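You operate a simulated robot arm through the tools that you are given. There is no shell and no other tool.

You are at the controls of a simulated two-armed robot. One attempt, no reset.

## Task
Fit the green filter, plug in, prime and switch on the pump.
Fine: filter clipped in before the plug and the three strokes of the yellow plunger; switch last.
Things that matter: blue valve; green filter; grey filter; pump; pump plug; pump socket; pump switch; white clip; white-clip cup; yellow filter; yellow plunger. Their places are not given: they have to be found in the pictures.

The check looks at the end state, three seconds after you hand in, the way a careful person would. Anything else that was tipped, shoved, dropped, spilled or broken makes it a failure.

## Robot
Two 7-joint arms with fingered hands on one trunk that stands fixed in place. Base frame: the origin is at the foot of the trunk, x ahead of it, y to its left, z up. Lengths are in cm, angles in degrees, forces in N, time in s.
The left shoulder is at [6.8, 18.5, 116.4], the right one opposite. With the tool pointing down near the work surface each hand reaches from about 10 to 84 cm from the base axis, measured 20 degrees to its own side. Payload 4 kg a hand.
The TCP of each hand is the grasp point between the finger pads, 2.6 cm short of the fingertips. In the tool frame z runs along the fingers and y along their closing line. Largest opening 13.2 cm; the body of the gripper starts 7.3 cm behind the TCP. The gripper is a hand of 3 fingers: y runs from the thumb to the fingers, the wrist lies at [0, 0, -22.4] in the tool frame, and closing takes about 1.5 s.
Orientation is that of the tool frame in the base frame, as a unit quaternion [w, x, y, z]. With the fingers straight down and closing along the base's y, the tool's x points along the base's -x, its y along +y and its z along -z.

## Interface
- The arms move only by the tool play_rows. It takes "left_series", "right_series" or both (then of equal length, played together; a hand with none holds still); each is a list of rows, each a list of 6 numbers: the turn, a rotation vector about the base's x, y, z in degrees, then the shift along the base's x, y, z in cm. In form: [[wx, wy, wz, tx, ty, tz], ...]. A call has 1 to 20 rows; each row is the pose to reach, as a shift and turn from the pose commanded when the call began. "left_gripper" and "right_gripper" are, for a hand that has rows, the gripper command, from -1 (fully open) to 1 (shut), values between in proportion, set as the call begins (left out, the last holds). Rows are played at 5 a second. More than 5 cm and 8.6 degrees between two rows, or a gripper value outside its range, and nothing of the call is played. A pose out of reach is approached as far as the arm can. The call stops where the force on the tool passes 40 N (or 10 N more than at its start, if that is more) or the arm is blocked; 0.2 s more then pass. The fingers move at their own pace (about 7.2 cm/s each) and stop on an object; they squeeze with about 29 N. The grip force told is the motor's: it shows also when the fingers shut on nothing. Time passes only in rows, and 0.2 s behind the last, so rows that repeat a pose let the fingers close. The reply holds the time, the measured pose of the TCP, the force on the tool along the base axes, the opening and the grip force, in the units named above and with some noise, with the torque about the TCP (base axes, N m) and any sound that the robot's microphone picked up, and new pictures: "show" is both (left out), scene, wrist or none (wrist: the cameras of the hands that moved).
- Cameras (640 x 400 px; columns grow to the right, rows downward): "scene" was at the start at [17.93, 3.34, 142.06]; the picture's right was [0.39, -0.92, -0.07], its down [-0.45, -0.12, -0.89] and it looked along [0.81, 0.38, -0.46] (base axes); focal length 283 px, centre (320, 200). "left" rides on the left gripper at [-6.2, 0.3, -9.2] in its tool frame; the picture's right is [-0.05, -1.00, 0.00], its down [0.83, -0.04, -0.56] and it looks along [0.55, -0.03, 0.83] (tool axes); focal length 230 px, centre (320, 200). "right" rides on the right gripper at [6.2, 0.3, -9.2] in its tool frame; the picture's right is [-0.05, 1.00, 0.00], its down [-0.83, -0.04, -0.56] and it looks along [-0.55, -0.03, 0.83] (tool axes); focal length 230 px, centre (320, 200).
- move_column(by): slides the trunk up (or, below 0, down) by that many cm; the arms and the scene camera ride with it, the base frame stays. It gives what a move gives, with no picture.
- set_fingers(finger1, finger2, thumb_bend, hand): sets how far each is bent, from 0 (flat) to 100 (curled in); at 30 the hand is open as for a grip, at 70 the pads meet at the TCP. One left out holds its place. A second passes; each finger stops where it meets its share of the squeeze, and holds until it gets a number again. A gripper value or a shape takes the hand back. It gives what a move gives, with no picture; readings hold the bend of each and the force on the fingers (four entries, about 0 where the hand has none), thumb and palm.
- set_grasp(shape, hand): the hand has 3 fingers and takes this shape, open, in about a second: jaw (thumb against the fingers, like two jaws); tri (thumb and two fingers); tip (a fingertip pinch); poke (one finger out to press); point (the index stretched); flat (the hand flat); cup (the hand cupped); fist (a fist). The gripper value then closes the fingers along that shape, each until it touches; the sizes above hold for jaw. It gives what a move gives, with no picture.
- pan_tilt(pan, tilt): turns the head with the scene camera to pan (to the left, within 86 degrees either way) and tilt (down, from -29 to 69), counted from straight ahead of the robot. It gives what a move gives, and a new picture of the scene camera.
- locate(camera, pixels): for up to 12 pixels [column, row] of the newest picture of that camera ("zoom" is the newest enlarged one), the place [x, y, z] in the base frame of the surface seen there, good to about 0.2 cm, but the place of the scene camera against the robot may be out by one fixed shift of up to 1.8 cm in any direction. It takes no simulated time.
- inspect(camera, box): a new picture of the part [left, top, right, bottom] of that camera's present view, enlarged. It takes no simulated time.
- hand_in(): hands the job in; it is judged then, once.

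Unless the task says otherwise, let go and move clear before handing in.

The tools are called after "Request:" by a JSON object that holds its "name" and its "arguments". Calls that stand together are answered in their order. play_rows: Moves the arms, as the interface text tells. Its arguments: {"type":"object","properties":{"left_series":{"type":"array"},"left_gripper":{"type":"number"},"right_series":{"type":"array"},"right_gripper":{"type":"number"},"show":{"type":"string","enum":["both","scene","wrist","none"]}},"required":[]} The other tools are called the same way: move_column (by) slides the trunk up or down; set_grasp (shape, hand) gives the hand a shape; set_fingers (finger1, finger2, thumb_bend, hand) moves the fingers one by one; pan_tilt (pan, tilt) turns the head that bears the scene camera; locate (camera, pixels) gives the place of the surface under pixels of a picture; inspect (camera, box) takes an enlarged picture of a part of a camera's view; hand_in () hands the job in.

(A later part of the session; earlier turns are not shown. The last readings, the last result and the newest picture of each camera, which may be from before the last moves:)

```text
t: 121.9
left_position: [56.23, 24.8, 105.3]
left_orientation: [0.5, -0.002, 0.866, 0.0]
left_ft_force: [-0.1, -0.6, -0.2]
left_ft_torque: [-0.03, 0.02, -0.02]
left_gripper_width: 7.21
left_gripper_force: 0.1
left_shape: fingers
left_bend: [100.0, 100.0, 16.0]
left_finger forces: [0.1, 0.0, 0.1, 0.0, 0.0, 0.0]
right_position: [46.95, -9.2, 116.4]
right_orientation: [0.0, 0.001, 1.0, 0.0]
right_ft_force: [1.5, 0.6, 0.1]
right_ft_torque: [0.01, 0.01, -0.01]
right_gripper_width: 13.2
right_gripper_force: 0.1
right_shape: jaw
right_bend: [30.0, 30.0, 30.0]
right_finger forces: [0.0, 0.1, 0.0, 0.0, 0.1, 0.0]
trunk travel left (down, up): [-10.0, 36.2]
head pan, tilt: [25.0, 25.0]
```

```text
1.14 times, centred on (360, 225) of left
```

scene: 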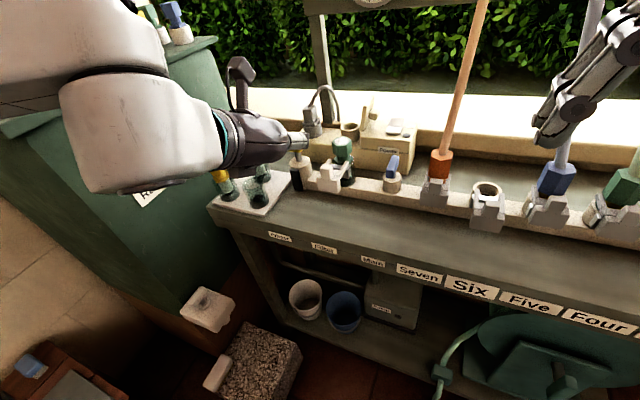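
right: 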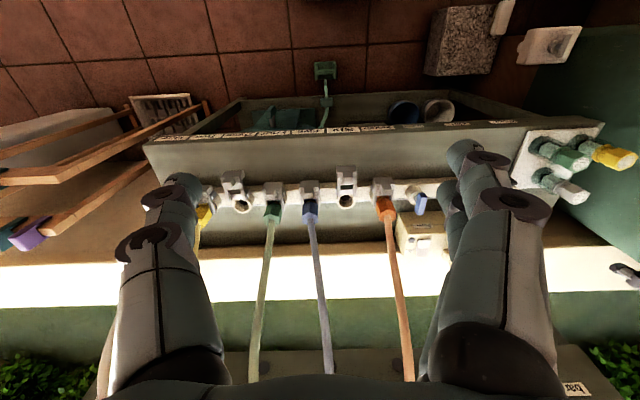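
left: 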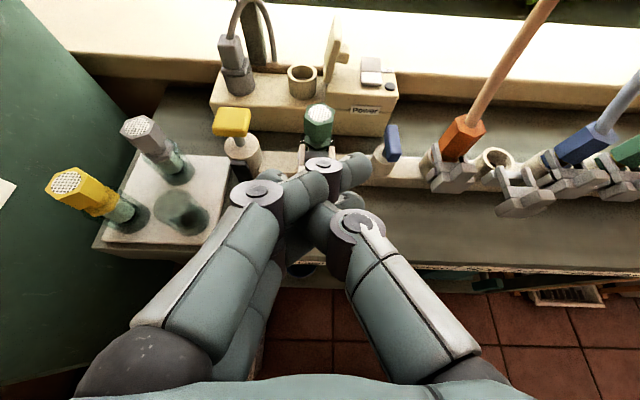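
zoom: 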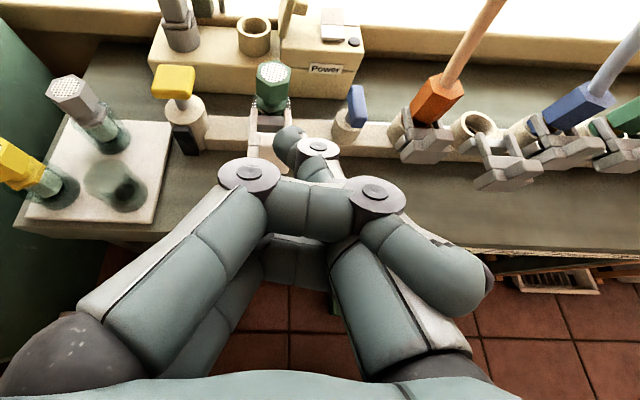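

I'll try working it loose by cycling through other open shapes, checking the bends each time.

Request:
{"name": "set_grasp", "arguments": {"hand": "left", "shape": "flat"}}

Request:
{"name": "inspect", "arguments": {"camera": "left", "box": [80, 50, 640, 400]}}

Request:
{"name": "set_grasp", "arguments": {"hand": "left", "shape": "point"}}

Request:
{"name": "inspect", "arguments": {"camera": "left", "box": [80, 50, 640, 400]}}

Request:
{"name": "set_grasp", "arguments": {"hand": "left", "shape": "cup"}}

Request:
{"name": "inspect", "arguments": {"camera": "left", "box": [80, 50, 640, 400]}}

```text
t: 122.8
left_position: [56.23, 24.98, 105.44]
left_orientation: [0.499, -0.001, 0.867, 0.0]
left_ft_force: [0.8, 0.2, 0.1]
left_ft_torque: [-0.01, -0.03, -0.01]
left_gripper_width: 12.63
left_gripper_force: 0.1
left_shape: flat
left_bend: [25.0, 27.0, 18.0]
left_finger forces: [0.1, 0.0, 0.0, 0.0, 0.0, 0.0]
right_position: [46.82, -9.28, 116.31]
right_orientation: [0.0, 0.0, 1.0, -0.001]
right_ft_force: [-0.3, -0.4, 0.6]
right_ft_torque: [0.0, -0.01, -0.05]
right_gripper_width: 13.19
right_gripper_force: 0.1
right_shape: jaw
right_bend: [30.0, 30.0, 30.0]
right_finger forces: [0.0, 0.0, 0.0, 0.0, 0.0, 0.0]
trunk travel left (down, up): [-10.0, 36.2]
head pan, tilt: [25.0, 25.0]
```

```text
1.14 times, centred on (360, 225) of left
```

zoom: 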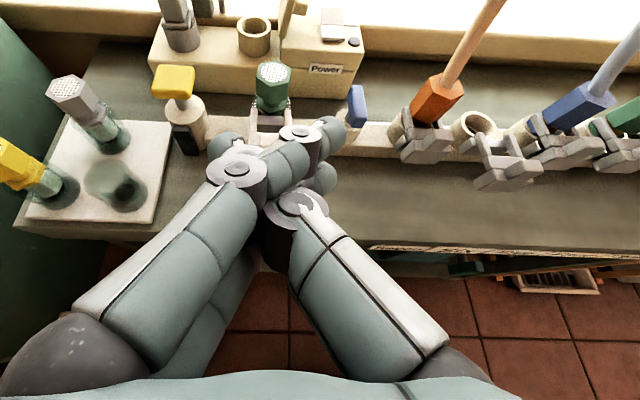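

```text
t: 123.7
left_position: [56.2, 24.88, 105.37]
left_orientation: [0.5, -0.002, 0.866, 0.0]
left_ft_force: [0.0, -0.1, -0.2]
left_ft_torque: [-0.01, 0.02, 0.02]
left_gripper_width: 0.01
left_gripper_force: 0.1
left_shape: point
left_bend: [25.0, 100.0, 100.0]
left_finger forces: [0.0, 0.0, 0.0, 0.0, 0.1, 0.0]
right_position: [46.77, -9.25, 116.3]
right_orientation: [0.001, 0.0, 1.0, 0.0]
right_ft_force: [0.9, 0.0, -0.2]
right_ft_torque: [-0.04, -0.01, 0.0]
right_gripper_width: 13.19
right_gripper_force: 0.2
right_shape: jaw
right_bend: [30.0, 30.0, 30.0]
right_finger forces: [0.0, 0.1, 0.1, 0.1, 0.0, 0.0]
trunk travel left (down, up): [-10.0, 36.2]
head pan, tilt: [25.0, 25.0]
```

```text
1.14 times, centred on (360, 225) of left
```

zoom: 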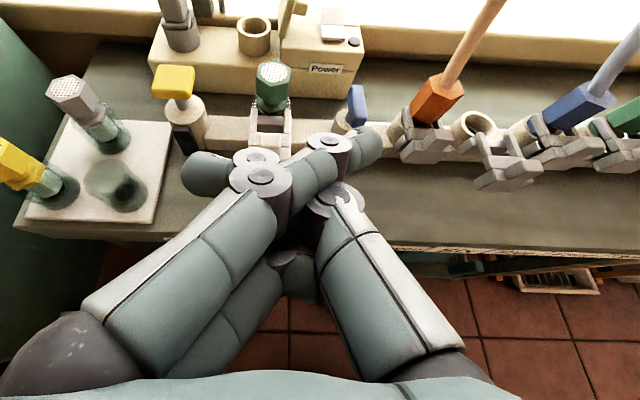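

```text
t: 124.6
left_position: [56.25, 24.86, 105.32]
left_orientation: [0.501, -0.002, 0.866, 0.001]
left_ft_force: [0.8, 0.1, 0.2]
left_ft_torque: [-0.01, 0.0, 0.03]
left_gripper_width: 2.21
left_gripper_force: 0.1
left_shape: cup
left_bend: [11.0, 13.0, 25.0]
left_finger forces: [0.1, 0.0, 0.1, 0.0, 0.1, 0.0]
right_position: [46.85, -9.19, 116.31]
right_orientation: [0.0, 0.0, 1.0, 0.001]
right_ft_force: [0.3, 0.5, -0.2]
right_ft_torque: [0.02, 0.01, 0.01]
right_gripper_width: 13.18
right_gripper_force: 0.2
right_shape: jaw
right_bend: [30.0, 30.0, 30.0]
right_finger forces: [0.0, 0.0, 0.0, 0.0, 0.1, 0.0]
trunk travel left (down, up): [-10.0, 36.2]
head pan, tilt: [25.0, 25.0]
```

```text
1.14 times, centred on (360, 225) of left
```

zoom: 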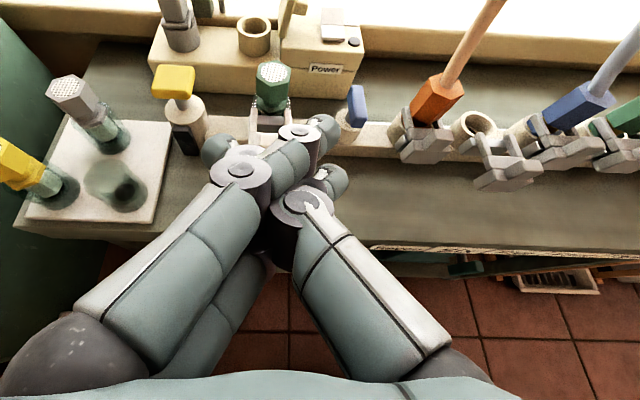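

In "point" finger 2 curls away by itself. I'll use that: keep finger 2 curled, and open only finger 1 and the thumb against each other.

Request:
{"name": "set_grasp", "arguments": {"hand": "left", "shape": "point"}}

Request:
{"name": "set_fingers", "arguments": {"hand": "left", "finger1": 0, "finger2": 100, "thumb_bend": 0}}

Request:
{"name": "set_fingers", "arguments": {"hand": "left", "finger1": 0, "finger2": 100, "thumb_bend": 0}}

Request:
{"name": "inspect", "arguments": {"camera": "left", "box": [80, 50, 640, 400]}}

Request:
{"name": "inspect", "arguments": {"camera": "scene", "box": [200, 80, 360, 200]}}

```text
t: 125.5
left_position: [56.26, 24.92, 105.44]
left_orientation: [0.5, -0.002, 0.866, 0.0]
left_ft_force: [-0.2, -0.4, -0.2]
left_ft_torque: [0.0, -0.02, 0.01]
left_gripper_width: 0.0
left_gripper_force: 0.1
left_shape: point
left_bend: [25.0, 100.0, 100.0]
left_finger forces: [0.1, 0.1, 0.0, 0.1, 0.1, 0.0]
right_position: [46.91, -9.13, 116.35]
right_orientation: [0.0, 0.001, 1.0, -0.001]
right_ft_force: [0.1, -0.4, -0.6]
right_ft_torque: [0.02, 0.0, -0.02]
right_gripper_width: 13.2
right_gripper_force: 0.1
right_shape: jaw
right_bend: [30.0, 30.0, 30.0]
right_finger forces: [0.0, 0.0, 0.0, 0.0, 0.0, 0.0]
trunk travel left (down, up): [-10.0, 36.2]
head pan, tilt: [25.0, 25.0]
```

```text
t: 126.5
left_position: [56.18, 24.86, 105.41]
left_orientation: [0.5, -0.001, 0.866, 0.0]
left_ft_force: [0.2, -0.7, 0.2]
left_ft_torque: [0.02, 0.05, -0.02]
left_gripper_width: 3.18
left_gripper_force: 0.0
left_shape: fingers
left_bend: [7.0, 99.0, 24.0]
left_finger forces: [0.1, 0.0, 0.0, 0.0, 0.1, 0.0]
right_position: [46.76, -9.14, 116.34]
right_orientation: [0.0, -0.001, 1.0, 0.0]
right_ft_force: [-0.8, -0.1, -0.2]
right_ft_torque: [0.0, 0.0, 0.0]
right_gripper_width: 13.21
right_gripper_force: 0.0
right_shape: jaw
right_bend: [30.0, 30.0, 30.0]
right_finger forces: [0.0, 0.1, 0.0, 0.0, 0.0, 0.0]
trunk travel left (down, up): [-10.0, 36.2]
head pan, tilt: [25.0, 25.0]
```

```text
t: 127.5
left_position: [56.19, 24.93, 105.37]
left_orientation: [0.5, -0.002, 0.866, 0.0]
left_ft_force: [0.3, 0.7, -0.3]
left_ft_torque: [-0.01, 0.02, 0.0]
left_gripper_width: 3.21
left_gripper_force: 0.3
left_shape: fingers
left_bend: [9.0, 99.0, 24.0]
left_finger forces: [0.0, 0.1, 0.1, 0.1, 0.0, 0.2]
right_position: [46.78, -9.13, 116.26]
right_orientation: [0.001, 0.0, 1.0, -0.001]
right_ft_force: [-0.2, -0.1, 0.2]
right_ft_torque: [-0.03, 0.01, -0.01]
right_gripper_width: 13.17
right_gripper_force: 0.1
right_shape: jaw
right_bend: [30.0, 30.0, 30.0]
right_finger forces: [0.0, 0.0, 0.0, 0.1, 0.0, 0.1]
trunk travel left (down, up): [-10.0, 36.2]
head pan, tilt: [25.0, 25.0]
```

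```text
1.14 times, centred on (360, 225) of left
```

zoom: 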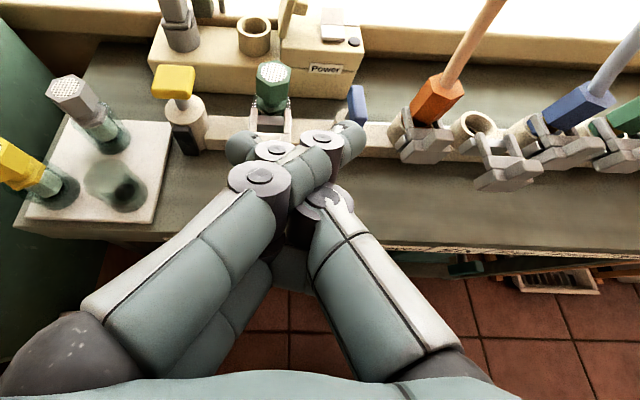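

```text
3.33 times, centred on (280, 140) of scene
```

zoom: 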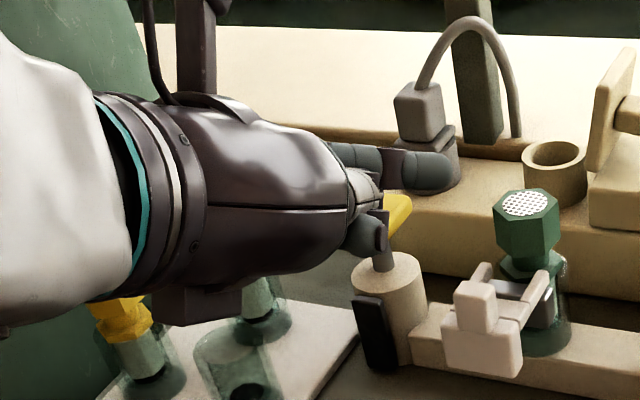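

Still jammed at the knuckles. A cheap try: "tip", which should open finger 2 alone.

Request:
{"name": "set_grasp", "arguments": {"hand": "left", "shape": "tip"}}

Request:
{"name": "inspect", "arguments": {"camera": "left", "box": [80, 50, 640, 400]}}

Request:
{"name": "set_grasp", "arguments": {"hand": "left", "shape": "tip"}}

Request:
{"name": "inspect", "arguments": {"camera": "scene", "box": [200, 80, 360, 200]}}

```text
t: 128.4
left_position: [56.15, 24.88, 105.24]
left_orientation: [0.5, -0.001, 0.866, 0.0]
left_ft_force: [-0.4, 0.3, -1.1]
left_ft_torque: [0.0, -0.01, -0.01]
left_gripper_width: 0.0
left_gripper_force: 0.0
left_shape: tip
left_bend: [45.0, 60.0, 40.0]
left_finger forces: [0.0, 0.0, 0.0, 0.1, 0.1, 0.1]
right_position: [46.77, -9.23, 116.34]
right_orientation: [0.0, 0.0, 1.0, 0.0]
right_ft_force: [1.0, 0.5, -0.1]
right_ft_torque: [0.05, 0.01, 0.0]
right_gripper_width: 13.2
right_gripper_force: 0.0
right_shape: jaw
right_bend: [30.0, 30.0, 30.0]
right_finger forces: [0.2, 0.0, 0.0, 0.0, 0.0, 0.1]
trunk travel left (down, up): [-10.0, 36.2]
head pan, tilt: [25.0, 25.0]
```

```text
1.14 times, centred on (360, 225) of left
```

zoom: 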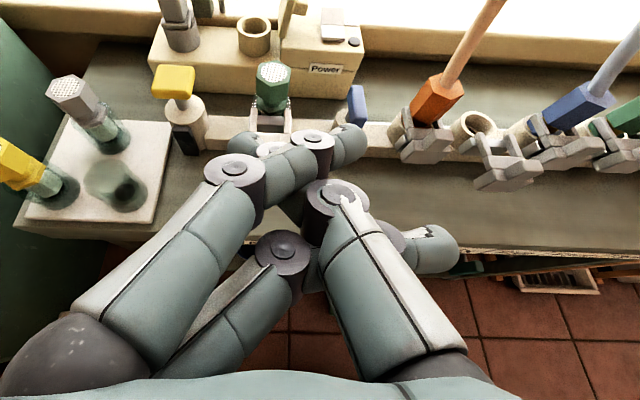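

```text
t: 129.3
left_position: [56.11, 24.9, 105.4]
left_orientation: [0.5, -0.002, 0.866, 0.0]
left_ft_force: [0.3, -0.9, 0.5]
left_ft_torque: [-0.02, -0.02, 0.02]
left_gripper_width: 9.5
left_gripper_force: 0.0
left_shape: tip
left_bend: [30.0, 55.0, 30.0]
left_finger forces: [0.0, 0.0, 0.1, 0.0, 0.0, 0.1]
right_position: [46.88, -9.18, 116.3]
right_orientation: [-0.001, 0.0, 1.0, 0.0]
right_ft_force: [-0.2, 0.3, 0.3]
right_ft_torque: [0.02, 0.02, 0.01]
right_gripper_width: 13.21
right_gripper_force: 0.2
right_shape: jaw
right_bend: [30.0, 30.0, 30.0]
right_finger forces: [0.0, 0.1, 0.0, 0.1, 0.0, 0.1]
trunk travel left (down, up): [-10.0, 36.2]
head pan, tilt: [25.0, 25.0]
```

```text
3.33 times, centred on (280, 140) of scene
```

zoom: 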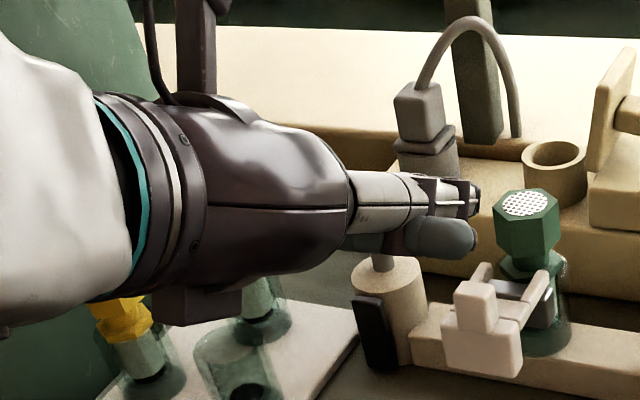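

That freed finger 1: bends now 30/55/30 with 9.5 cm opening. I'll look again.

Request:
{"name": "set_grasp", "arguments": {"hand": "left", "shape": "tip"}}

Request:
{"name": "inspect", "arguments": {"camera": "left", "box": [80, 50, 640, 400]}}

```text
t: 130.2
left_position: [56.2, 24.97, 105.22]
left_orientation: [0.499, -0.001, 0.867, -0.001]
left_ft_force: [1.3, 0.0, 0.4]
left_ft_torque: [-0.01, -0.03, 0.01]
left_gripper_width: 9.49
left_gripper_force: 0.1
left_shape: tip
left_bend: [30.0, 64.0, 31.0]
left_finger forces: [0.0, 0.0, 0.0, 0.0, 0.1, 0.0]
right_position: [46.86, -9.25, 116.34]
right_orientation: [-0.001, 0.0, 1.0, -0.001]
right_ft_force: [-0.4, -0.5, 0.1]
right_ft_torque: [-0.05, 0.0, 0.0]
right_gripper_width: 13.17
right_gripper_force: 0.1
right_shape: jaw
right_bend: [30.0, 30.0, 30.0]
right_finger forces: [0.0, 0.1, 0.1, 0.0, 0.0, 0.1]
trunk travel left (down, up): [-10.0, 36.2]
head pan, tilt: [25.0, 25.0]
```

```text
1.14 times, centred on (360, 225) of left
```

zoom: 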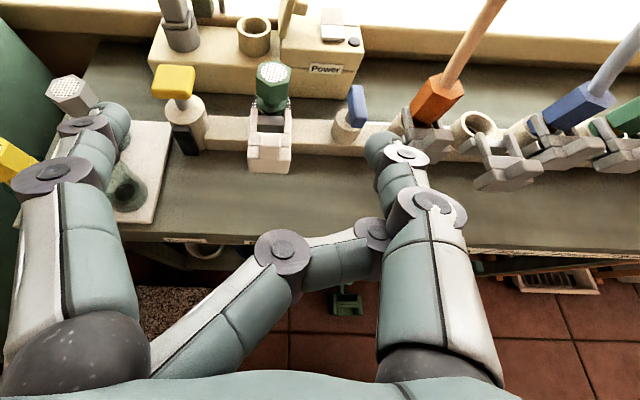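

Finger 1 is free; only finger 2 is still threaded behind the thumb. I'll try "flat" now that finger 1 no longer clamps it.

Request:
{"name": "set_grasp", "arguments": {"hand": "left", "shape": "flat"}}

Request:
{"name": "inspect", "arguments": {"camera": "left", "box": [80, 50, 640, 400]}}

Request:
{"name": "set_grasp", "arguments": {"hand": "left", "shape": "jaw"}}

Request:
{"name": "inspect", "arguments": {"camera": "left", "box": [80, 50, 640, 400]}}

```text
t: 131.1
left_position: [56.15, 24.94, 105.4]
left_orientation: [0.5, -0.002, 0.866, 0.0]
left_ft_force: [0.6, 0.1, 0.1]
left_ft_torque: [0.0, 0.01, 0.0]
left_gripper_width: 0.0
left_gripper_force: 0.0
left_shape: flat
left_bend: [4.0, 12.0, 16.0]
left_finger forces: [0.0, 0.1, 0.0, 0.0, 0.1, 0.1]
right_position: [46.88, -9.19, 116.28]
right_orientation: [0.001, 0.0, 1.0, 0.0]
right_ft_force: [-0.1, -0.7, 1.2]
right_ft_torque: [0.02, 0.02, 0.04]
right_gripper_width: 13.2
right_gripper_force: 0.0
right_shape: jaw
right_bend: [30.0, 30.0, 30.0]
right_finger forces: [0.0, 0.1, 0.1, 0.0, 0.0, 0.0]
trunk travel left (down, up): [-10.0, 36.2]
head pan, tilt: [25.0, 25.0]
```

```text
1.14 times, centred on (360, 225) of left
```

zoom: 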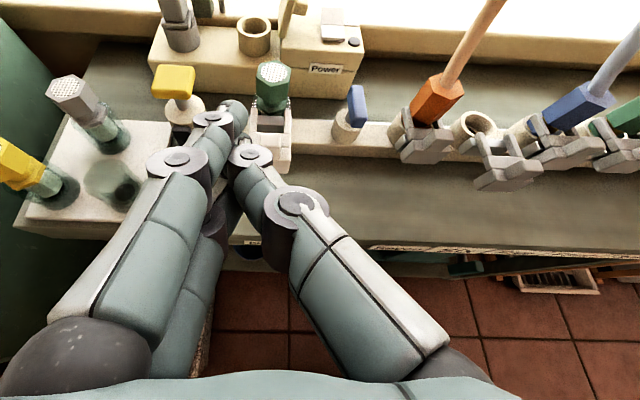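

```text
t: 132.0
left_position: [56.13, 24.95, 105.3]
left_orientation: [0.5, -0.002, 0.866, 0.0]
left_ft_force: [0.6, 0.5, 0.2]
left_ft_torque: [0.02, -0.02, -0.03]
left_gripper_width: 13.21
left_gripper_force: 0.0
left_shape: jaw
left_bend: [30.0, 30.0, 30.0]
left_finger forces: [0.1, 0.0, 0.1, 0.0, 0.1, 0.0]
right_position: [46.87, -9.2, 116.42]
right_orientation: [0.0, -0.001, 1.0, 0.0]
right_ft_force: [-0.4, -0.8, 0.3]
right_ft_torque: [-0.02, 0.0, -0.02]
right_gripper_width: 13.18
right_gripper_force: 0.1
right_shape: jaw
right_bend: [30.0, 30.0, 30.0]
right_finger forces: [0.0, 0.0, 0.1, 0.1, 0.0, 0.0]
trunk travel left (down, up): [-10.0, 36.2]
head pan, tilt: [25.0, 25.0]
```

```text
1.14 times, centred on (360, 225) of left
```

zoom: 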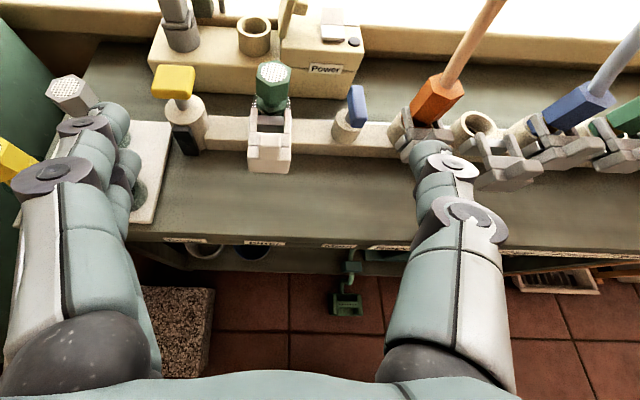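

The left hand is fully free again (30/30/30, 13.2 cm). I'll set a 2 cm opening and go back in front of the clip, this time pushing only gently.

Request:
{"name": "play_rows", "arguments": {"left_series": [[0, 0, 0, 0, 0, 0], [0, 0, 0, 0, -0.1, 0], [0, 0, 0, 0, -0.1, 0], [0, 0, 0, 0, -0.1, -2], [0, 0, 0, 0, -0.1, -6], [0, 0, 0, 0, -0.1, -10], [0, 0, 0, 1, -0.1, -14], [0, 0, 0, 4.5, -0.1, -14], [0, 0, 0, 4.5, -0.1, -14]], "left_gripper": 0.7, "show": "wrist"}}

```text
t: 134.0
left_position: [60.74, 24.81, 91.4]
left_orientation: [0.5, -0.001, 0.866, 0.0]
left_ft_force: [-0.2, 0.4, -0.7]
left_ft_torque: [0.01, -0.05, 0.03]
left_gripper_width: 2.02
left_gripper_force: 0.0
left_shape: jaw
left_bend: [73.0, 73.0, 70.0]
left_finger forces: [0.0, 0.0, 0.1, 0.0, 0.0, 0.0]
right_position: [46.77, -9.21, 116.36]
right_orientation: [0.0, -0.001, 1.0, 0.0]
right_ft_force: [0.7, -0.4, 0.8]
right_ft_torque: [-0.02, 0.03, 0.0]
right_gripper_width: 13.2
right_gripper_force: 0.0
right_shape: jaw
right_bend: [30.0, 30.0, 30.0]
right_finger forces: [0.1, 0.0, 0.1, 0.1, 0.1, 0.1]
trunk travel left (down, up): [-10.0, 36.2]
head pan, tilt: [25.0, 25.0]
```

left: 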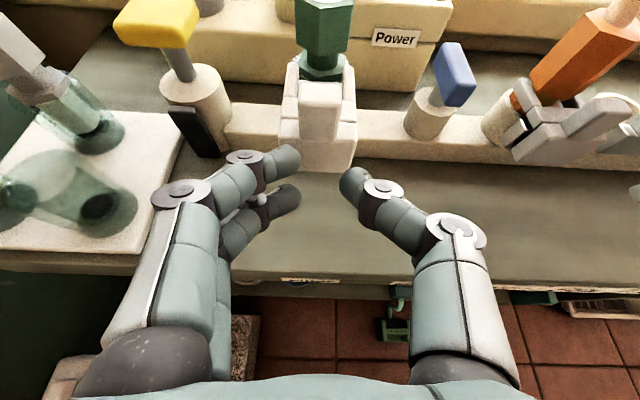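

Tips are ready at x≈63. Pushing slowly to TCP x≈65.3.

Request:
{"name": "play_rows", "arguments": {"left_series": [[0, 0, 0, 0.5, 0, 0], [0, 0, 0, 1.0, 0, 0], [0, 0, 0, 1.5, 0, 0], [0, 0, 0, 2.0, 0, 0], [0, 0, 0, 2.5, 0, 0], [0, 0, 0, 3.0, 0, 0], [0, 0, 0, 3.4, 0, 0], [0, 0, 0, 3.8, 0, 0], [0, 0, 0, 4.2, 0, 0], [0, 0, 0, 4.5, 0, 0]], "show": "wrist"}}

Request:
{"name": "locate", "arguments": {"camera": "left", "pixels": [[322, 145], [322, 160], [322, 120], [322, 105], [320, 30], [295, 100], [350, 100]]}}

```text
t: 136.2
left_position: [65.14, 24.74, 91.26]
left_orientation: [0.5, -0.002, 0.866, 0.0]
left_ft_force: [-0.1, 0.1, 0.1]
left_ft_torque: [0.0, -0.01, 0.03]
left_gripper_width: 2.01
left_gripper_force: 0.0
left_shape: jaw
left_bend: [73.0, 73.0, 70.0]
left_finger forces: [0.7, 0.1, 0.1, 0.0, 0.0, 0.1]
right_position: [46.95, -9.23, 116.27]
right_orientation: [0.0, 0.0, 1.0, 0.0]
right_ft_force: [-1.0, -0.2, -0.2]
right_ft_torque: [-0.03, -0.01, -0.01]
right_gripper_width: 13.2
right_gripper_force: 0.0
right_shape: jaw
right_bend: [30.0, 30.0, 30.0]
right_finger forces: [0.0, 0.0, 0.0, 0.1, 0.0, 0.0]
trunk travel left (down, up): [-10.0, 36.2]
head pan, tilt: [25.0, 25.0]
```

left: 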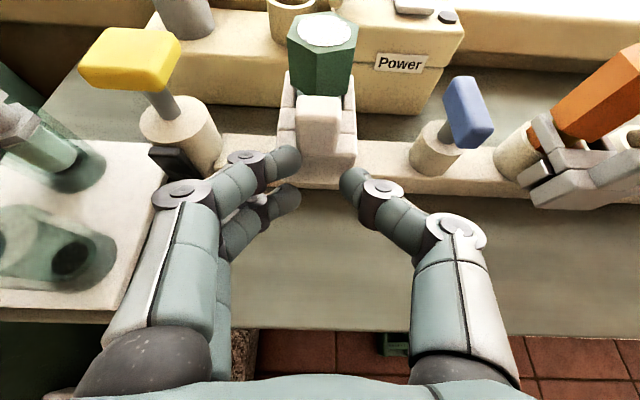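

```text
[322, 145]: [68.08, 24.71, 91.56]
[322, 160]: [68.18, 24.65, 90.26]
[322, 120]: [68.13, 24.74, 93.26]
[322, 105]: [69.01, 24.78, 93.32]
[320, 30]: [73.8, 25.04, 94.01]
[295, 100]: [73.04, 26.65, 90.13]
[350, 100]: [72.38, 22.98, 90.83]
```

Block front is at x≈68.1 — equal to the closed orange clip. A final gentle 0.3 cm nudge, then I'll open and back away.

Request:
{"name": "play_rows", "arguments": {"left_series": [[0, 0, 0, 0.15, 0, 0], [0, 0, 0, 0.3, 0, 0], [0, 0, 0, 0.3, 0, 0]], "show": "none"}}

Request:
{"name": "play_rows", "arguments": {"left_series": [[0, 0, 0, -0.5, 0, 0], [0, 0, 0, -0.8, 0, 0], [0, 0, 0, -0.8, 0, 0], [0, 0, 0, -1.5, 0, 0], [0, 0, 0, -3, 0, 0], [0, 0, 0, -5, 0, 0.5], [0, 0, 0, -8, 0, 3], [0, 0, 0, -9, 0, 7], [0, 0, 0, -9, 0, 11], [0, 0, 0, -9, 0, 13]], "left_gripper": 0.2, "show": "both"}}

Request:
{"name": "inspect", "arguments": {"camera": "left", "box": [260, 70, 380, 200]}}

Request:
{"name": "inspect", "arguments": {"camera": "scene", "box": [280, 100, 460, 220]}}

```text
t: 137.0
left_position: [65.41, 24.82, 91.34]
left_orientation: [0.5, -0.002, 0.866, 0.0]
left_ft_force: [-6.1, 1.3, 2.0]
left_ft_torque: [0.04, -0.04, 0.11]
left_gripper_width: 2.04
left_gripper_force: 0.1
left_shape: jaw
left_bend: [73.0, 73.0, 70.0]
left_finger forces: [5.5, 0.0, 0.1, 0.0, 0.0, 0.1]
right_position: [46.76, -9.12, 116.25]
right_orientation: [0.0, -0.001, 1.0, 0.0]
right_ft_force: [0.4, -0.1, -0.6]
right_ft_torque: [-0.01, 0.0, -0.02]
right_gripper_width: 13.19
right_gripper_force: 0.0
right_shape: jaw
right_bend: [30.0, 30.0, 30.0]
right_finger forces: [0.0, 0.0, 0.0, 0.0, 0.0, 0.0]
trunk travel left (down, up): [-10.0, 36.2]
head pan, tilt: [25.0, 25.0]
```

```text
t: 139.2
left_position: [56.4, 24.8, 104.2]
left_orientation: [0.5, 0.0, 0.866, -0.001]
left_ft_force: [-0.8, 0.6, 0.7]
left_ft_torque: [0.03, 0.0, -0.01]
left_gripper_width: 5.23
left_gripper_force: 0.1
left_shape: jaw
left_bend: [73.0, 73.0, 70.0]
left_finger forces: [0.1, 0.0, 0.0, 0.0, 0.0, 0.1]
right_position: [46.86, -9.21, 116.32]
right_orientation: [0.0, 0.001, 1.0, 0.0]
right_ft_force: [-0.2, 0.2, 0.4]
right_ft_torque: [0.03, 0.01, -0.02]
right_gripper_width: 13.18
right_gripper_force: 0.0
right_shape: jaw
right_bend: [30.0, 30.0, 30.0]
right_finger forces: [0.0, 0.0, 0.1, 0.0, 0.0, 0.1]
trunk travel left (down, up): [-10.0, 36.2]
head pan, tilt: [25.0, 25.0]
```

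scene: 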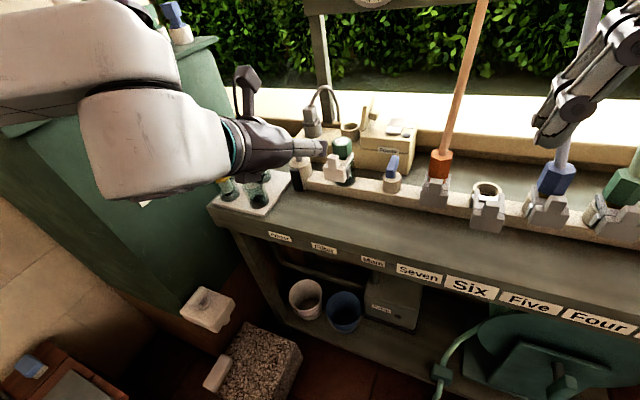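
left: 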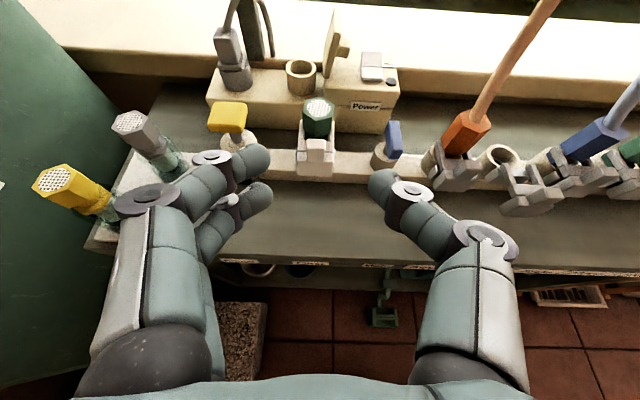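

```text
3.08 times, centred on (320, 135) of left
```

zoom: 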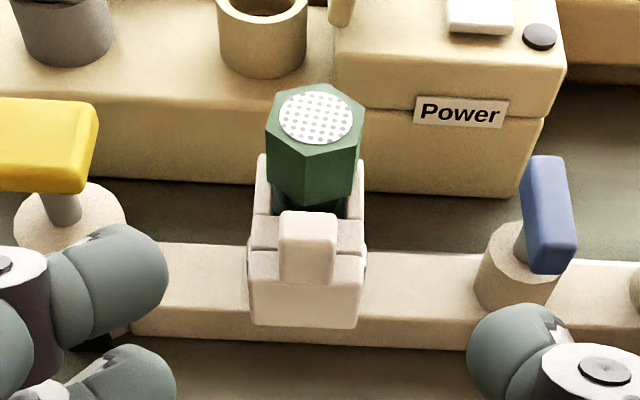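

```text
3.33 times, centred on (370, 160) of scene
```

zoom: 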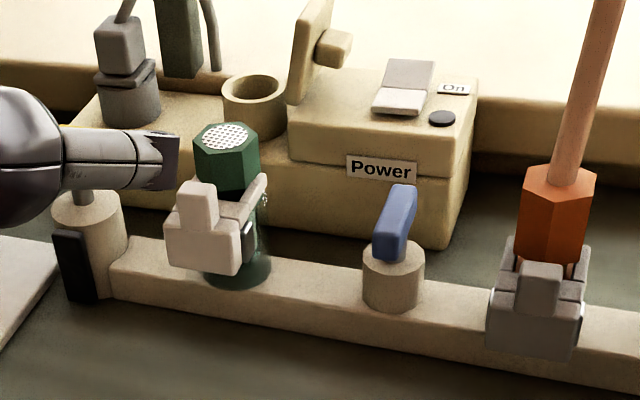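

The clip stays closed with its prongs round the filter's neck. Next is the plug; I'll take a close look at it and the socket from here.

Request:
{"name": "inspect", "arguments": {"camera": "left", "box": [190, 0, 330, 110]}}

Request:
{"name": "inspect", "arguments": {"camera": "scene", "box": [290, 70, 420, 160]}}

Request:
{"name": "locate", "arguments": {"camera": "left", "pixels": [[230, 40], [219, 32], [242, 30], [231, 28], [230, 55], [234, 65], [252, 66], [217, 67], [236, 80], [301, 62], [289, 66], [314, 66]]}}

```text
3.64 times, centred on (260, 55) of left
```

zoom: 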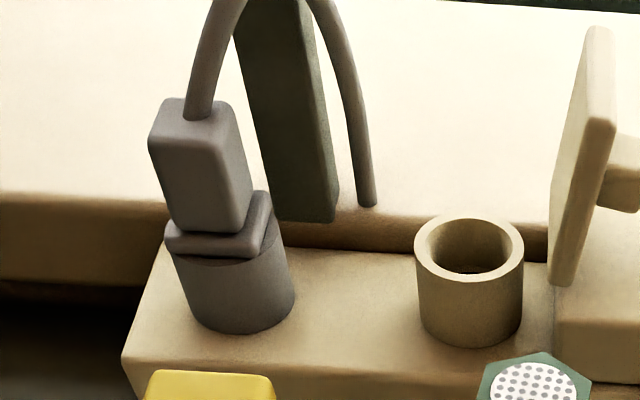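

```text
4.44 times, centred on (355, 115) of scene
```

zoom: 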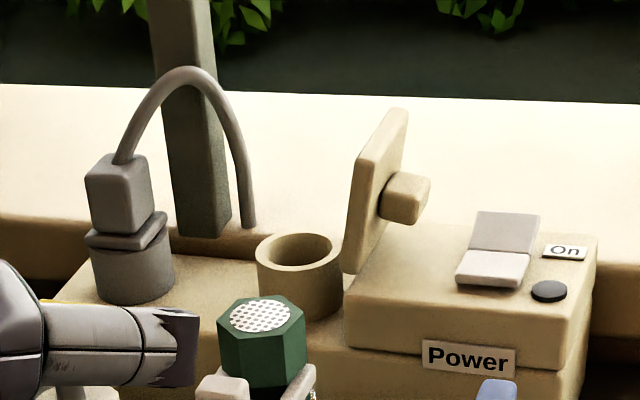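

```text
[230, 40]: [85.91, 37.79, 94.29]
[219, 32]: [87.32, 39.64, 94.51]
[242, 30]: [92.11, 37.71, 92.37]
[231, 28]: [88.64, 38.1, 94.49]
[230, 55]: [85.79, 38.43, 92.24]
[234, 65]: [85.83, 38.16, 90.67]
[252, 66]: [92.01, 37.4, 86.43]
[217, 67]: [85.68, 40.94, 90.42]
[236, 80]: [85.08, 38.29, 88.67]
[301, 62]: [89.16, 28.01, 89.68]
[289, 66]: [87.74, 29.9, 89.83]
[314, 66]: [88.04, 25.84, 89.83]
```

Clip done. For the far-back plug I need more reach, which was best with the shoulder lower than the wrist. I'll raise the left hand a bit, drop the trunk to its lowest, and then test the reach toward the plug with a 50° tilt.

Request:
{"name": "play_rows", "arguments": {"left_series": [[0, 2, 0, 0, 1, 3], [0, 5, 0, 1, 3, 6], [0, 8, 0, 2, 5, 9], [0, 10, 0, 3, 7, 12]], "show": "none"}}

Request:
{"name": "move_column", "arguments": {"by": -9.8}}

Request:
{"name": "play_rows", "arguments": {"left_series": [[0, 0, 0, 3, 1, 0], [0, 0, 0, 6, 2, 0], [0, 0, 0, 9, 3, 0], [0, 0, 0, 12, 4, 0], [0, 0, 0, 15, 5, -1], [0, 0, 0, 17, 6, -2]], "show": "both"}}

```text
t: 140.2
left_position: [59.35, 31.82, 116.3]
left_orientation: [0.423, -0.001, 0.906, 0.0]
left_ft_force: [0.5, 0.1, 0.9]
left_ft_torque: [0.03, 0.0, 0.01]
left_gripper_width: 5.22
left_gripper_force: 0.1
left_shape: jaw
left_bend: [73.0, 73.0, 70.0]
left_finger forces: [0.0, 0.0, 0.0, 0.0, 0.0, 0.1]
right_position: [46.91, -9.1, 116.32]
right_orientation: [0.0, 0.0, 1.0, 0.0]
right_ft_force: [-0.7, -0.7, 0.4]
right_ft_torque: [-0.01, -0.01, -0.01]
right_gripper_width: 13.21
right_gripper_force: 0.0
right_shape: jaw
right_bend: [30.0, 30.0, 30.0]
right_finger forces: [0.0, 0.0, 0.1, 0.0, 0.0, 0.0]
trunk travel left (down, up): [-10.0, 36.2]
head pan, tilt: [25.0, 25.0]
```

```text
t: 141.5
left_position: [59.17, 31.72, 106.7]
left_orientation: [0.424, 0.0, 0.906, 0.0]
left_ft_force: [-0.6, -0.4, 0.4]
left_ft_torque: [0.01, 0.0, -0.01]
left_gripper_width: 5.23
left_gripper_force: 0.0
left_shape: jaw
left_bend: [73.0, 73.0, 70.0]
left_finger forces: [0.0, 0.1, 0.1, 0.1, 0.0, 0.0]
right_position: [46.67, -9.21, 106.62]
right_orientation: [0.001, -0.001, 1.0, 0.0]
right_ft_force: [0.6, 0.5, 0.5]
right_ft_torque: [-0.02, -0.01, -0.04]
right_gripper_width: 13.19
right_gripper_force: 0.0
right_shape: jaw
right_bend: [30.0, 30.0, 30.0]
right_finger forces: [0.1, 0.1, 0.0, 0.1, 0.0, 0.0]
trunk travel left (down, up): [-0.2, 46.0]
head pan, tilt: [25.0, 25.0]
```

```text
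t: 142.9
left_position: [76.64, 37.85, 104.38]
left_orientation: [0.422, -0.002, 0.906, 0.0]
left_ft_force: [0.6, 0.3, -0.1]
left_ft_torque: [-0.02, -0.02, -0.02]
left_gripper_width: 5.21
left_gripper_force: 0.1
left_shape: jaw
left_bend: [73.0, 73.0, 70.0]
left_finger forces: [0.1, 0.1, 0.1, 0.0, 0.1, 0.0]
right_position: [46.87, -9.15, 106.43]
right_orientation: [-0.001, 0.0, 1.0, 0.0]
right_ft_force: [-1.0, 0.3, 0.0]
right_ft_torque: [0.0, 0.02, 0.02]
right_gripper_width: 13.19
right_gripper_force: 0.0
right_shape: jaw
right_bend: [30.0, 30.0, 30.0]
right_finger forces: [0.1, 0.0, 0.1, 0.1, 0.0, 0.0]
trunk travel left (down, up): [-0.2, 46.0]
head pan, tilt: [25.0, 25.0]
```

scene: 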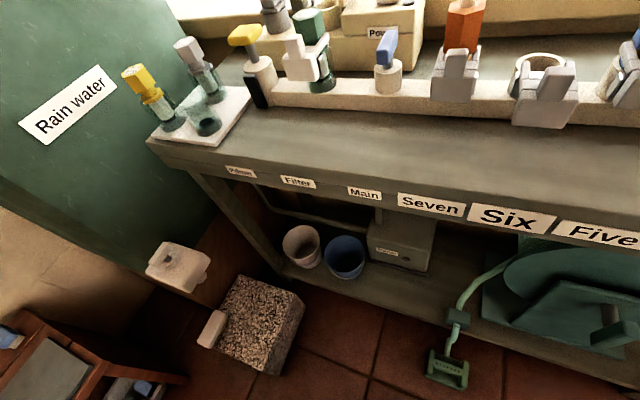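
left: 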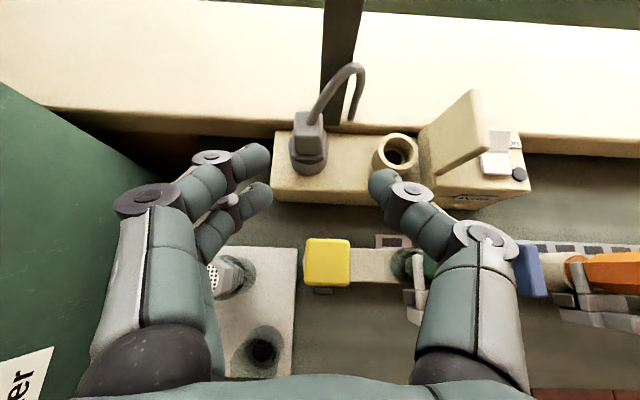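

The plug is in view at (310,140). I'll re-aim the head and inspect the plug closely.

Request:
{"name": "pan_tilt", "arguments": {"pan": 22, "tilt": 8}}

Request:
{"name": "inspect", "arguments": {"camera": "left", "box": [260, 50, 440, 200]}}

Request:
{"name": "locate", "arguments": {"camera": "left", "pixels": [[308, 130], [296, 133], [322, 133], [310, 115], [308, 145], [308, 155], [308, 165], [395, 150], [376, 150], [415, 150], [395, 134], [395, 165]]}}

```text
t: 143.7
left_position: [76.46, 37.83, 104.51]
left_orientation: [0.423, -0.001, 0.906, 0.0]
left_ft_force: [0.7, 0.0, -0.5]
left_ft_torque: [0.0, -0.02, -0.01]
left_gripper_width: 5.22
left_gripper_force: 0.1
left_shape: jaw
left_bend: [73.0, 73.0, 70.0]
left_finger forces: [0.1, 0.0, 0.1, 0.1, 0.1, 0.0]
right_position: [46.92, -9.21, 106.61]
right_orientation: [0.0, 0.0, 1.0, 0.0]
right_ft_force: [0.1, -0.1, -0.3]
right_ft_torque: [0.01, 0.03, 0.01]
right_gripper_width: 13.17
right_gripper_force: 0.0
right_shape: jaw
right_bend: [30.0, 30.0, 30.0]
right_finger forces: [0.0, 0.1, 0.1, 0.0, 0.0, 0.1]
trunk travel left (down, up): [-0.2, 46.0]
head pan, tilt: [22.0, 8.0]
```

scene: 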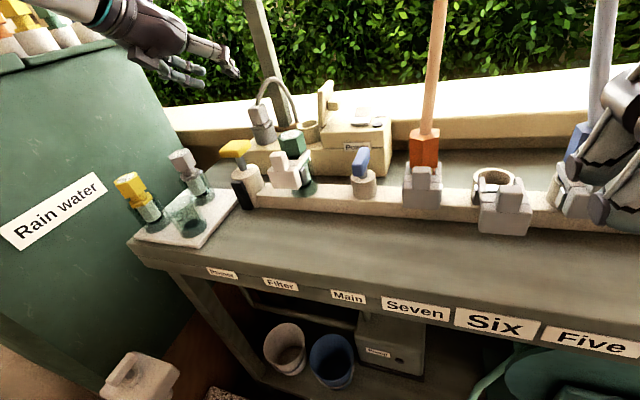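

```text
2.67 times, centred on (350, 125) of left
```

zoom: 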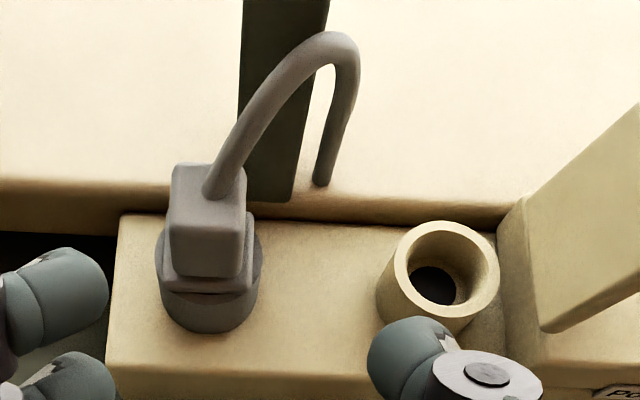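

```text
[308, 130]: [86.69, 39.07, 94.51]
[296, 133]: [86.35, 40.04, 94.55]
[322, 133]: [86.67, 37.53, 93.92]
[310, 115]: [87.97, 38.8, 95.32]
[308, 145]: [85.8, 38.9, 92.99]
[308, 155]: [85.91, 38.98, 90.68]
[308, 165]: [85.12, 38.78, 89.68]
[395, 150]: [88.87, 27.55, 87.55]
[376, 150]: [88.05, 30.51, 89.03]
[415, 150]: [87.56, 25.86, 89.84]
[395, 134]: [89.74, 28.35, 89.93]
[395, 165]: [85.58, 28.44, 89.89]
```

Plug box ≈ 3.0 × 2.6 cm centred (87.1, 38.8), z 91.2–94.5 above its flange; socket centre ≈ (87.5, 28.0). The upright flap beside the socket limits finger room, so I'll measure it.

Request:
{"name": "inspect", "arguments": {"camera": "left", "box": [380, 80, 540, 220]}}

Request:
{"name": "locate", "arguments": {"camera": "left", "pixels": [[430, 125], [440, 160], [460, 110], [474, 95], [450, 140], [480, 130], [485, 110], [425, 140], [440, 140], [470, 135], [455, 120], [415, 150]]}}

Request:
{"name": "inspect", "arguments": {"camera": "scene", "box": [230, 60, 400, 190]}}

```text
2.86 times, centred on (460, 150) of left
```

zoom: 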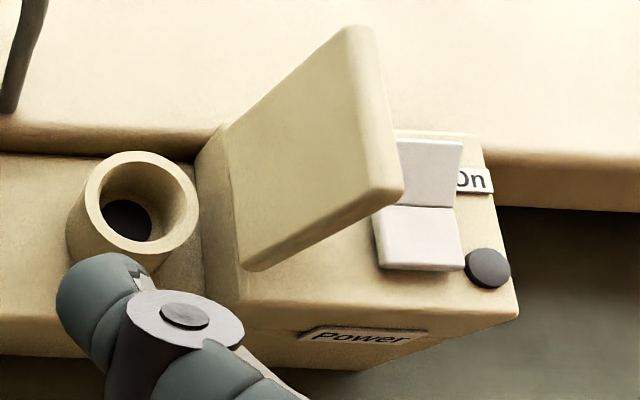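

```text
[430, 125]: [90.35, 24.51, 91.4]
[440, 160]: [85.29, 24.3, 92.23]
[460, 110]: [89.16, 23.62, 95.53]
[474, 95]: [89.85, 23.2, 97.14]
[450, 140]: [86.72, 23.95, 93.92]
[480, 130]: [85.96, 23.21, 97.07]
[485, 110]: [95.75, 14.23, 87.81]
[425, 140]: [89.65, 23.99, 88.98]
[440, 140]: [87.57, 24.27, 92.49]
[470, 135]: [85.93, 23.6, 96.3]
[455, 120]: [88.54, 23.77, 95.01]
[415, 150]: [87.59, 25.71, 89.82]
```

```text
3.08 times, centred on (315, 125) of scene
```

zoom: 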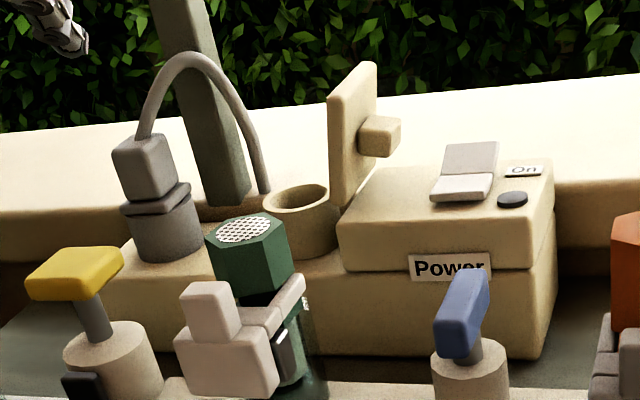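

The lid's face is at y≈24 from x≈85 back, so I'll use a fingertip grip at 60° tilt that keeps the thumb knuckles in front of the lid. First move to a pre-grasp in front of the plug.

Request:
{"name": "play_rows", "arguments": {"left_series": [[0, -3, 0, 0.5, 0.2, -1], [0, -6, 0, 1.5, 0.5, -3], [0, -10, 0, 2.5, 0.9, -5.5], [0, -10, 0, 3.5, 0.95, -7.5], [0, -10, 0, 4.1, 0.95, -8.2], [0, -10, 0, 4.1, 0.95, -8.2]], "show": "both"}}

Request:
{"name": "inspect", "arguments": {"camera": "left", "box": [220, 60, 420, 220]}}

Request:
{"name": "inspect", "arguments": {"camera": "scene", "box": [180, 40, 380, 190]}}

```text
t: 145.1
left_position: [80.67, 38.73, 96.16]
left_orientation: [0.5, -0.001, 0.866, 0.0]
left_ft_force: [-0.3, 0.0, 0.2]
left_ft_torque: [-0.01, -0.02, 0.0]
left_gripper_width: 5.24
left_gripper_force: 0.0
left_shape: jaw
left_bend: [73.0, 73.0, 70.0]
left_finger forces: [0.0, 0.1, 0.0, 0.0, 0.0, 0.1]
right_position: [46.79, -9.2, 106.53]
right_orientation: [0.0, 0.0, 1.0, -0.001]
right_ft_force: [-0.7, -0.2, -0.5]
right_ft_torque: [-0.01, -0.03, -0.03]
right_gripper_width: 13.2
right_gripper_force: 0.0
right_shape: jaw
right_bend: [30.0, 30.0, 30.0]
right_finger forces: [0.0, 0.0, 0.1, 0.1, 0.0, 0.1]
trunk travel left (down, up): [-0.2, 46.0]
head pan, tilt: [22.0, 8.0]
```

scene: 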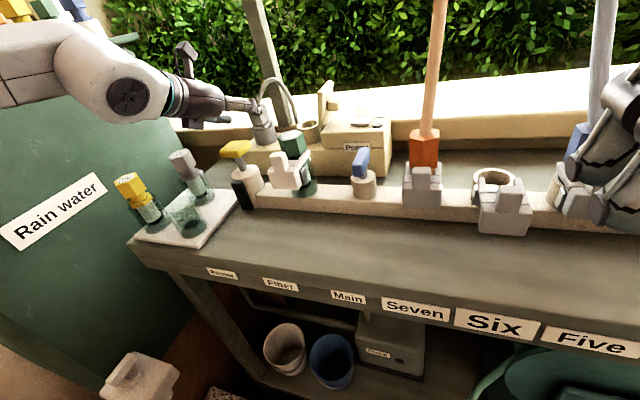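
left: 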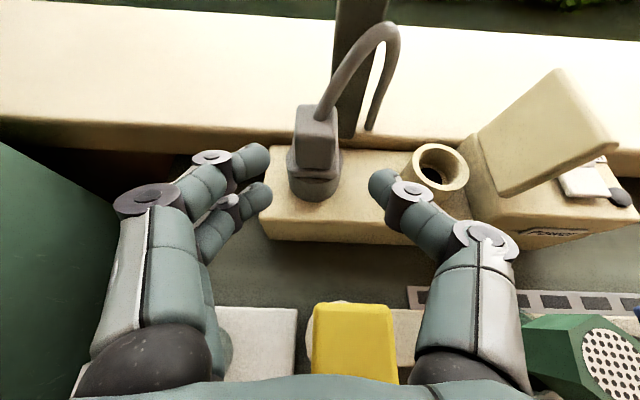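

```text
2.50 times, centred on (320, 140) of left
```

zoom: 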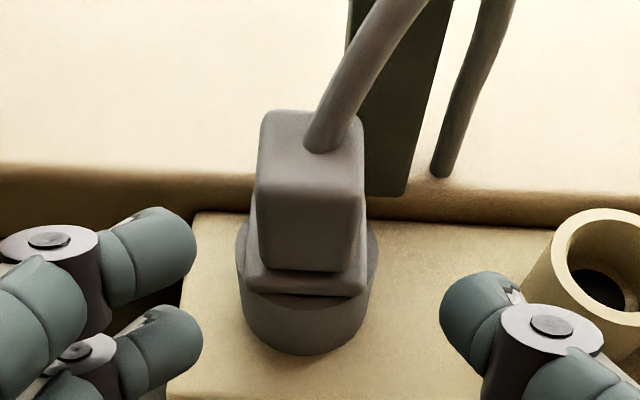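

```text
2.67 times, centred on (280, 115) of scene
```

zoom: 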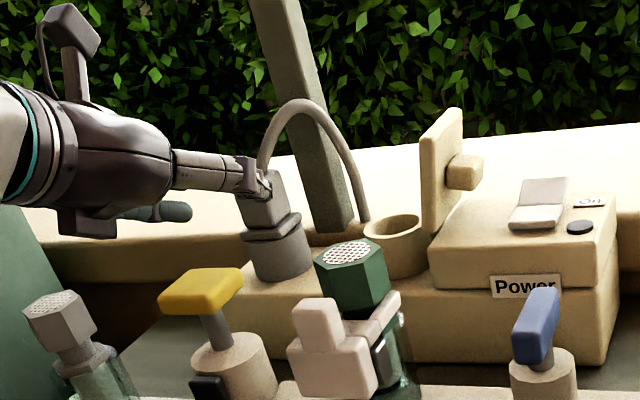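

I'll locate the box faces precisely from this close view.

Request:
{"name": "locate", "arguments": {"camera": "left", "pixels": [[316, 150], [297, 150], [336, 150], [316, 125], [303, 112], [316, 164], [316, 172], [316, 185], [298, 172], [336, 172], [442, 170], [442, 148]]}}

Request:
{"name": "locate", "arguments": {"camera": "left", "pixels": [[414, 165], [469, 168], [440, 145], [436, 188], [495, 190], [560, 150], [605, 148], [560, 165], [530, 180], [610, 140], [560, 75], [480, 140]]}}

```text
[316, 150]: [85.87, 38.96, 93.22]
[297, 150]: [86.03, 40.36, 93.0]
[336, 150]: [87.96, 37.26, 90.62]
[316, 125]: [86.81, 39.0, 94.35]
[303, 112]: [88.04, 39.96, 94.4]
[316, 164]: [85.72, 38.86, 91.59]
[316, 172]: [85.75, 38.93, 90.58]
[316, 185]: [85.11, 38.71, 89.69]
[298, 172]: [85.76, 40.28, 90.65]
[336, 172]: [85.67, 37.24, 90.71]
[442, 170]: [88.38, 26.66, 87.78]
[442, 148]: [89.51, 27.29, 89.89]
```

```text
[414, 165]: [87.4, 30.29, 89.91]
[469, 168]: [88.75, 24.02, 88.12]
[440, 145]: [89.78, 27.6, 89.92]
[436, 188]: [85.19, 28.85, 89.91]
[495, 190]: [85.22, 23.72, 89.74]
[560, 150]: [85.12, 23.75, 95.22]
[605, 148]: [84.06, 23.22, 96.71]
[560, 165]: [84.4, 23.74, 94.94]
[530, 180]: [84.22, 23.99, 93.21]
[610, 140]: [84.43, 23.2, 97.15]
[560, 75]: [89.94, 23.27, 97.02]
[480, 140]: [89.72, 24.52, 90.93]
```

Plug centre ≈ (87.4, 38.95), socket centre ≈ (87.5, 28.0), same height. I'll advance along the tool axis so the fingertips straddle the box above its flange.

Request:
{"name": "play_rows", "arguments": {"left_series": [[0, 0, 0, 1, 0.2, -0.5], [0, 0, 0, 2, 0.2, -1.1], [0, 0, 0, 3, 0.2, -1.75], [0, 0, 0, 3.7, 0.2, -2.2], [0, 0, 0, 4.15, 0.2, -2.46], [0, 0, 0, 4.15, 0.2, -2.46]], "show": "both"}}

Request:
{"name": "inspect", "arguments": {"camera": "left", "box": [220, 80, 420, 240]}}

Request:
{"name": "inspect", "arguments": {"camera": "scene", "box": [200, 60, 360, 190]}}

```text
t: 146.5
left_position: [84.67, 38.9, 93.86]
left_orientation: [0.5, -0.002, 0.866, 0.0]
left_ft_force: [0.4, -0.5, -0.7]
left_ft_torque: [0.0, 0.01, 0.0]
left_gripper_width: 5.19
left_gripper_force: 0.1
left_shape: jaw
left_bend: [73.0, 73.0, 70.0]
left_finger forces: [0.0, 0.0, 0.0, 0.1, 0.0, 0.0]
right_position: [46.95, -9.25, 106.56]
right_orientation: [-0.001, 0.0, 1.0, 0.0]
right_ft_force: [0.1, 0.2, 0.0]
right_ft_torque: [-0.01, 0.03, -0.01]
right_gripper_width: 13.19
right_gripper_force: 0.0
right_shape: jaw
right_bend: [30.0, 30.0, 30.0]
right_finger forces: [0.0, 0.0, 0.0, 0.0, 0.1, 0.0]
trunk travel left (down, up): [-0.2, 46.0]
head pan, tilt: [22.0, 8.0]
```

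scene: 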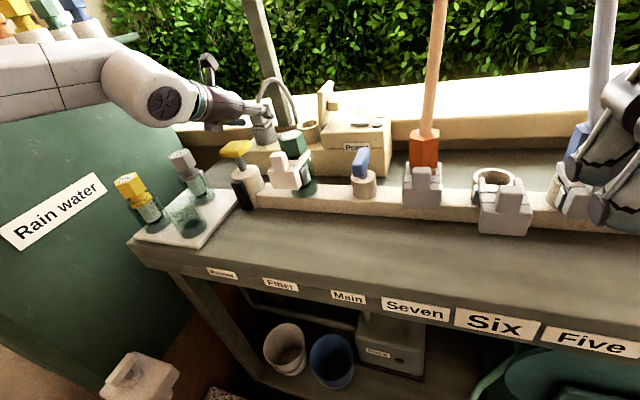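
left: 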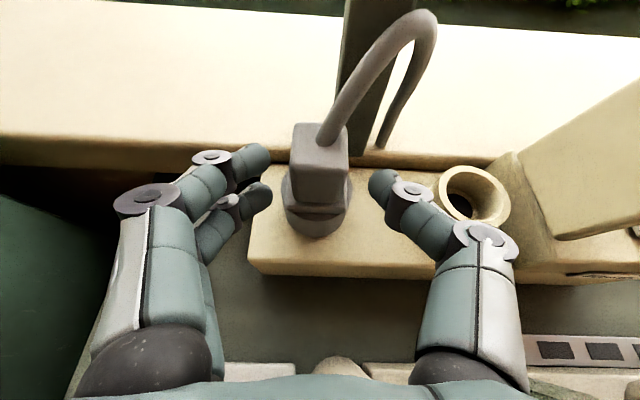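

```text
2.50 times, centred on (320, 160) of left
```

zoom: 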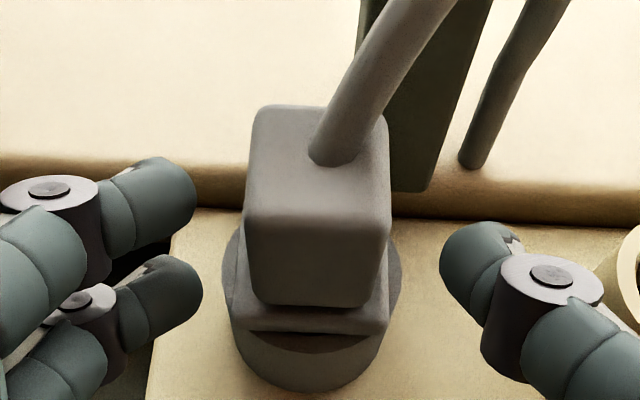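

```text
3.08 times, centred on (280, 125) of scene
```

zoom: 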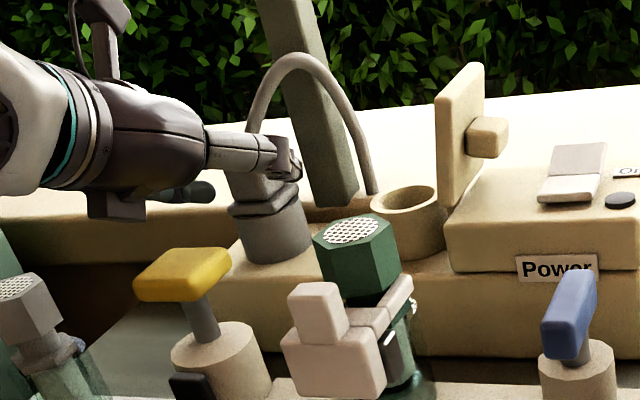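

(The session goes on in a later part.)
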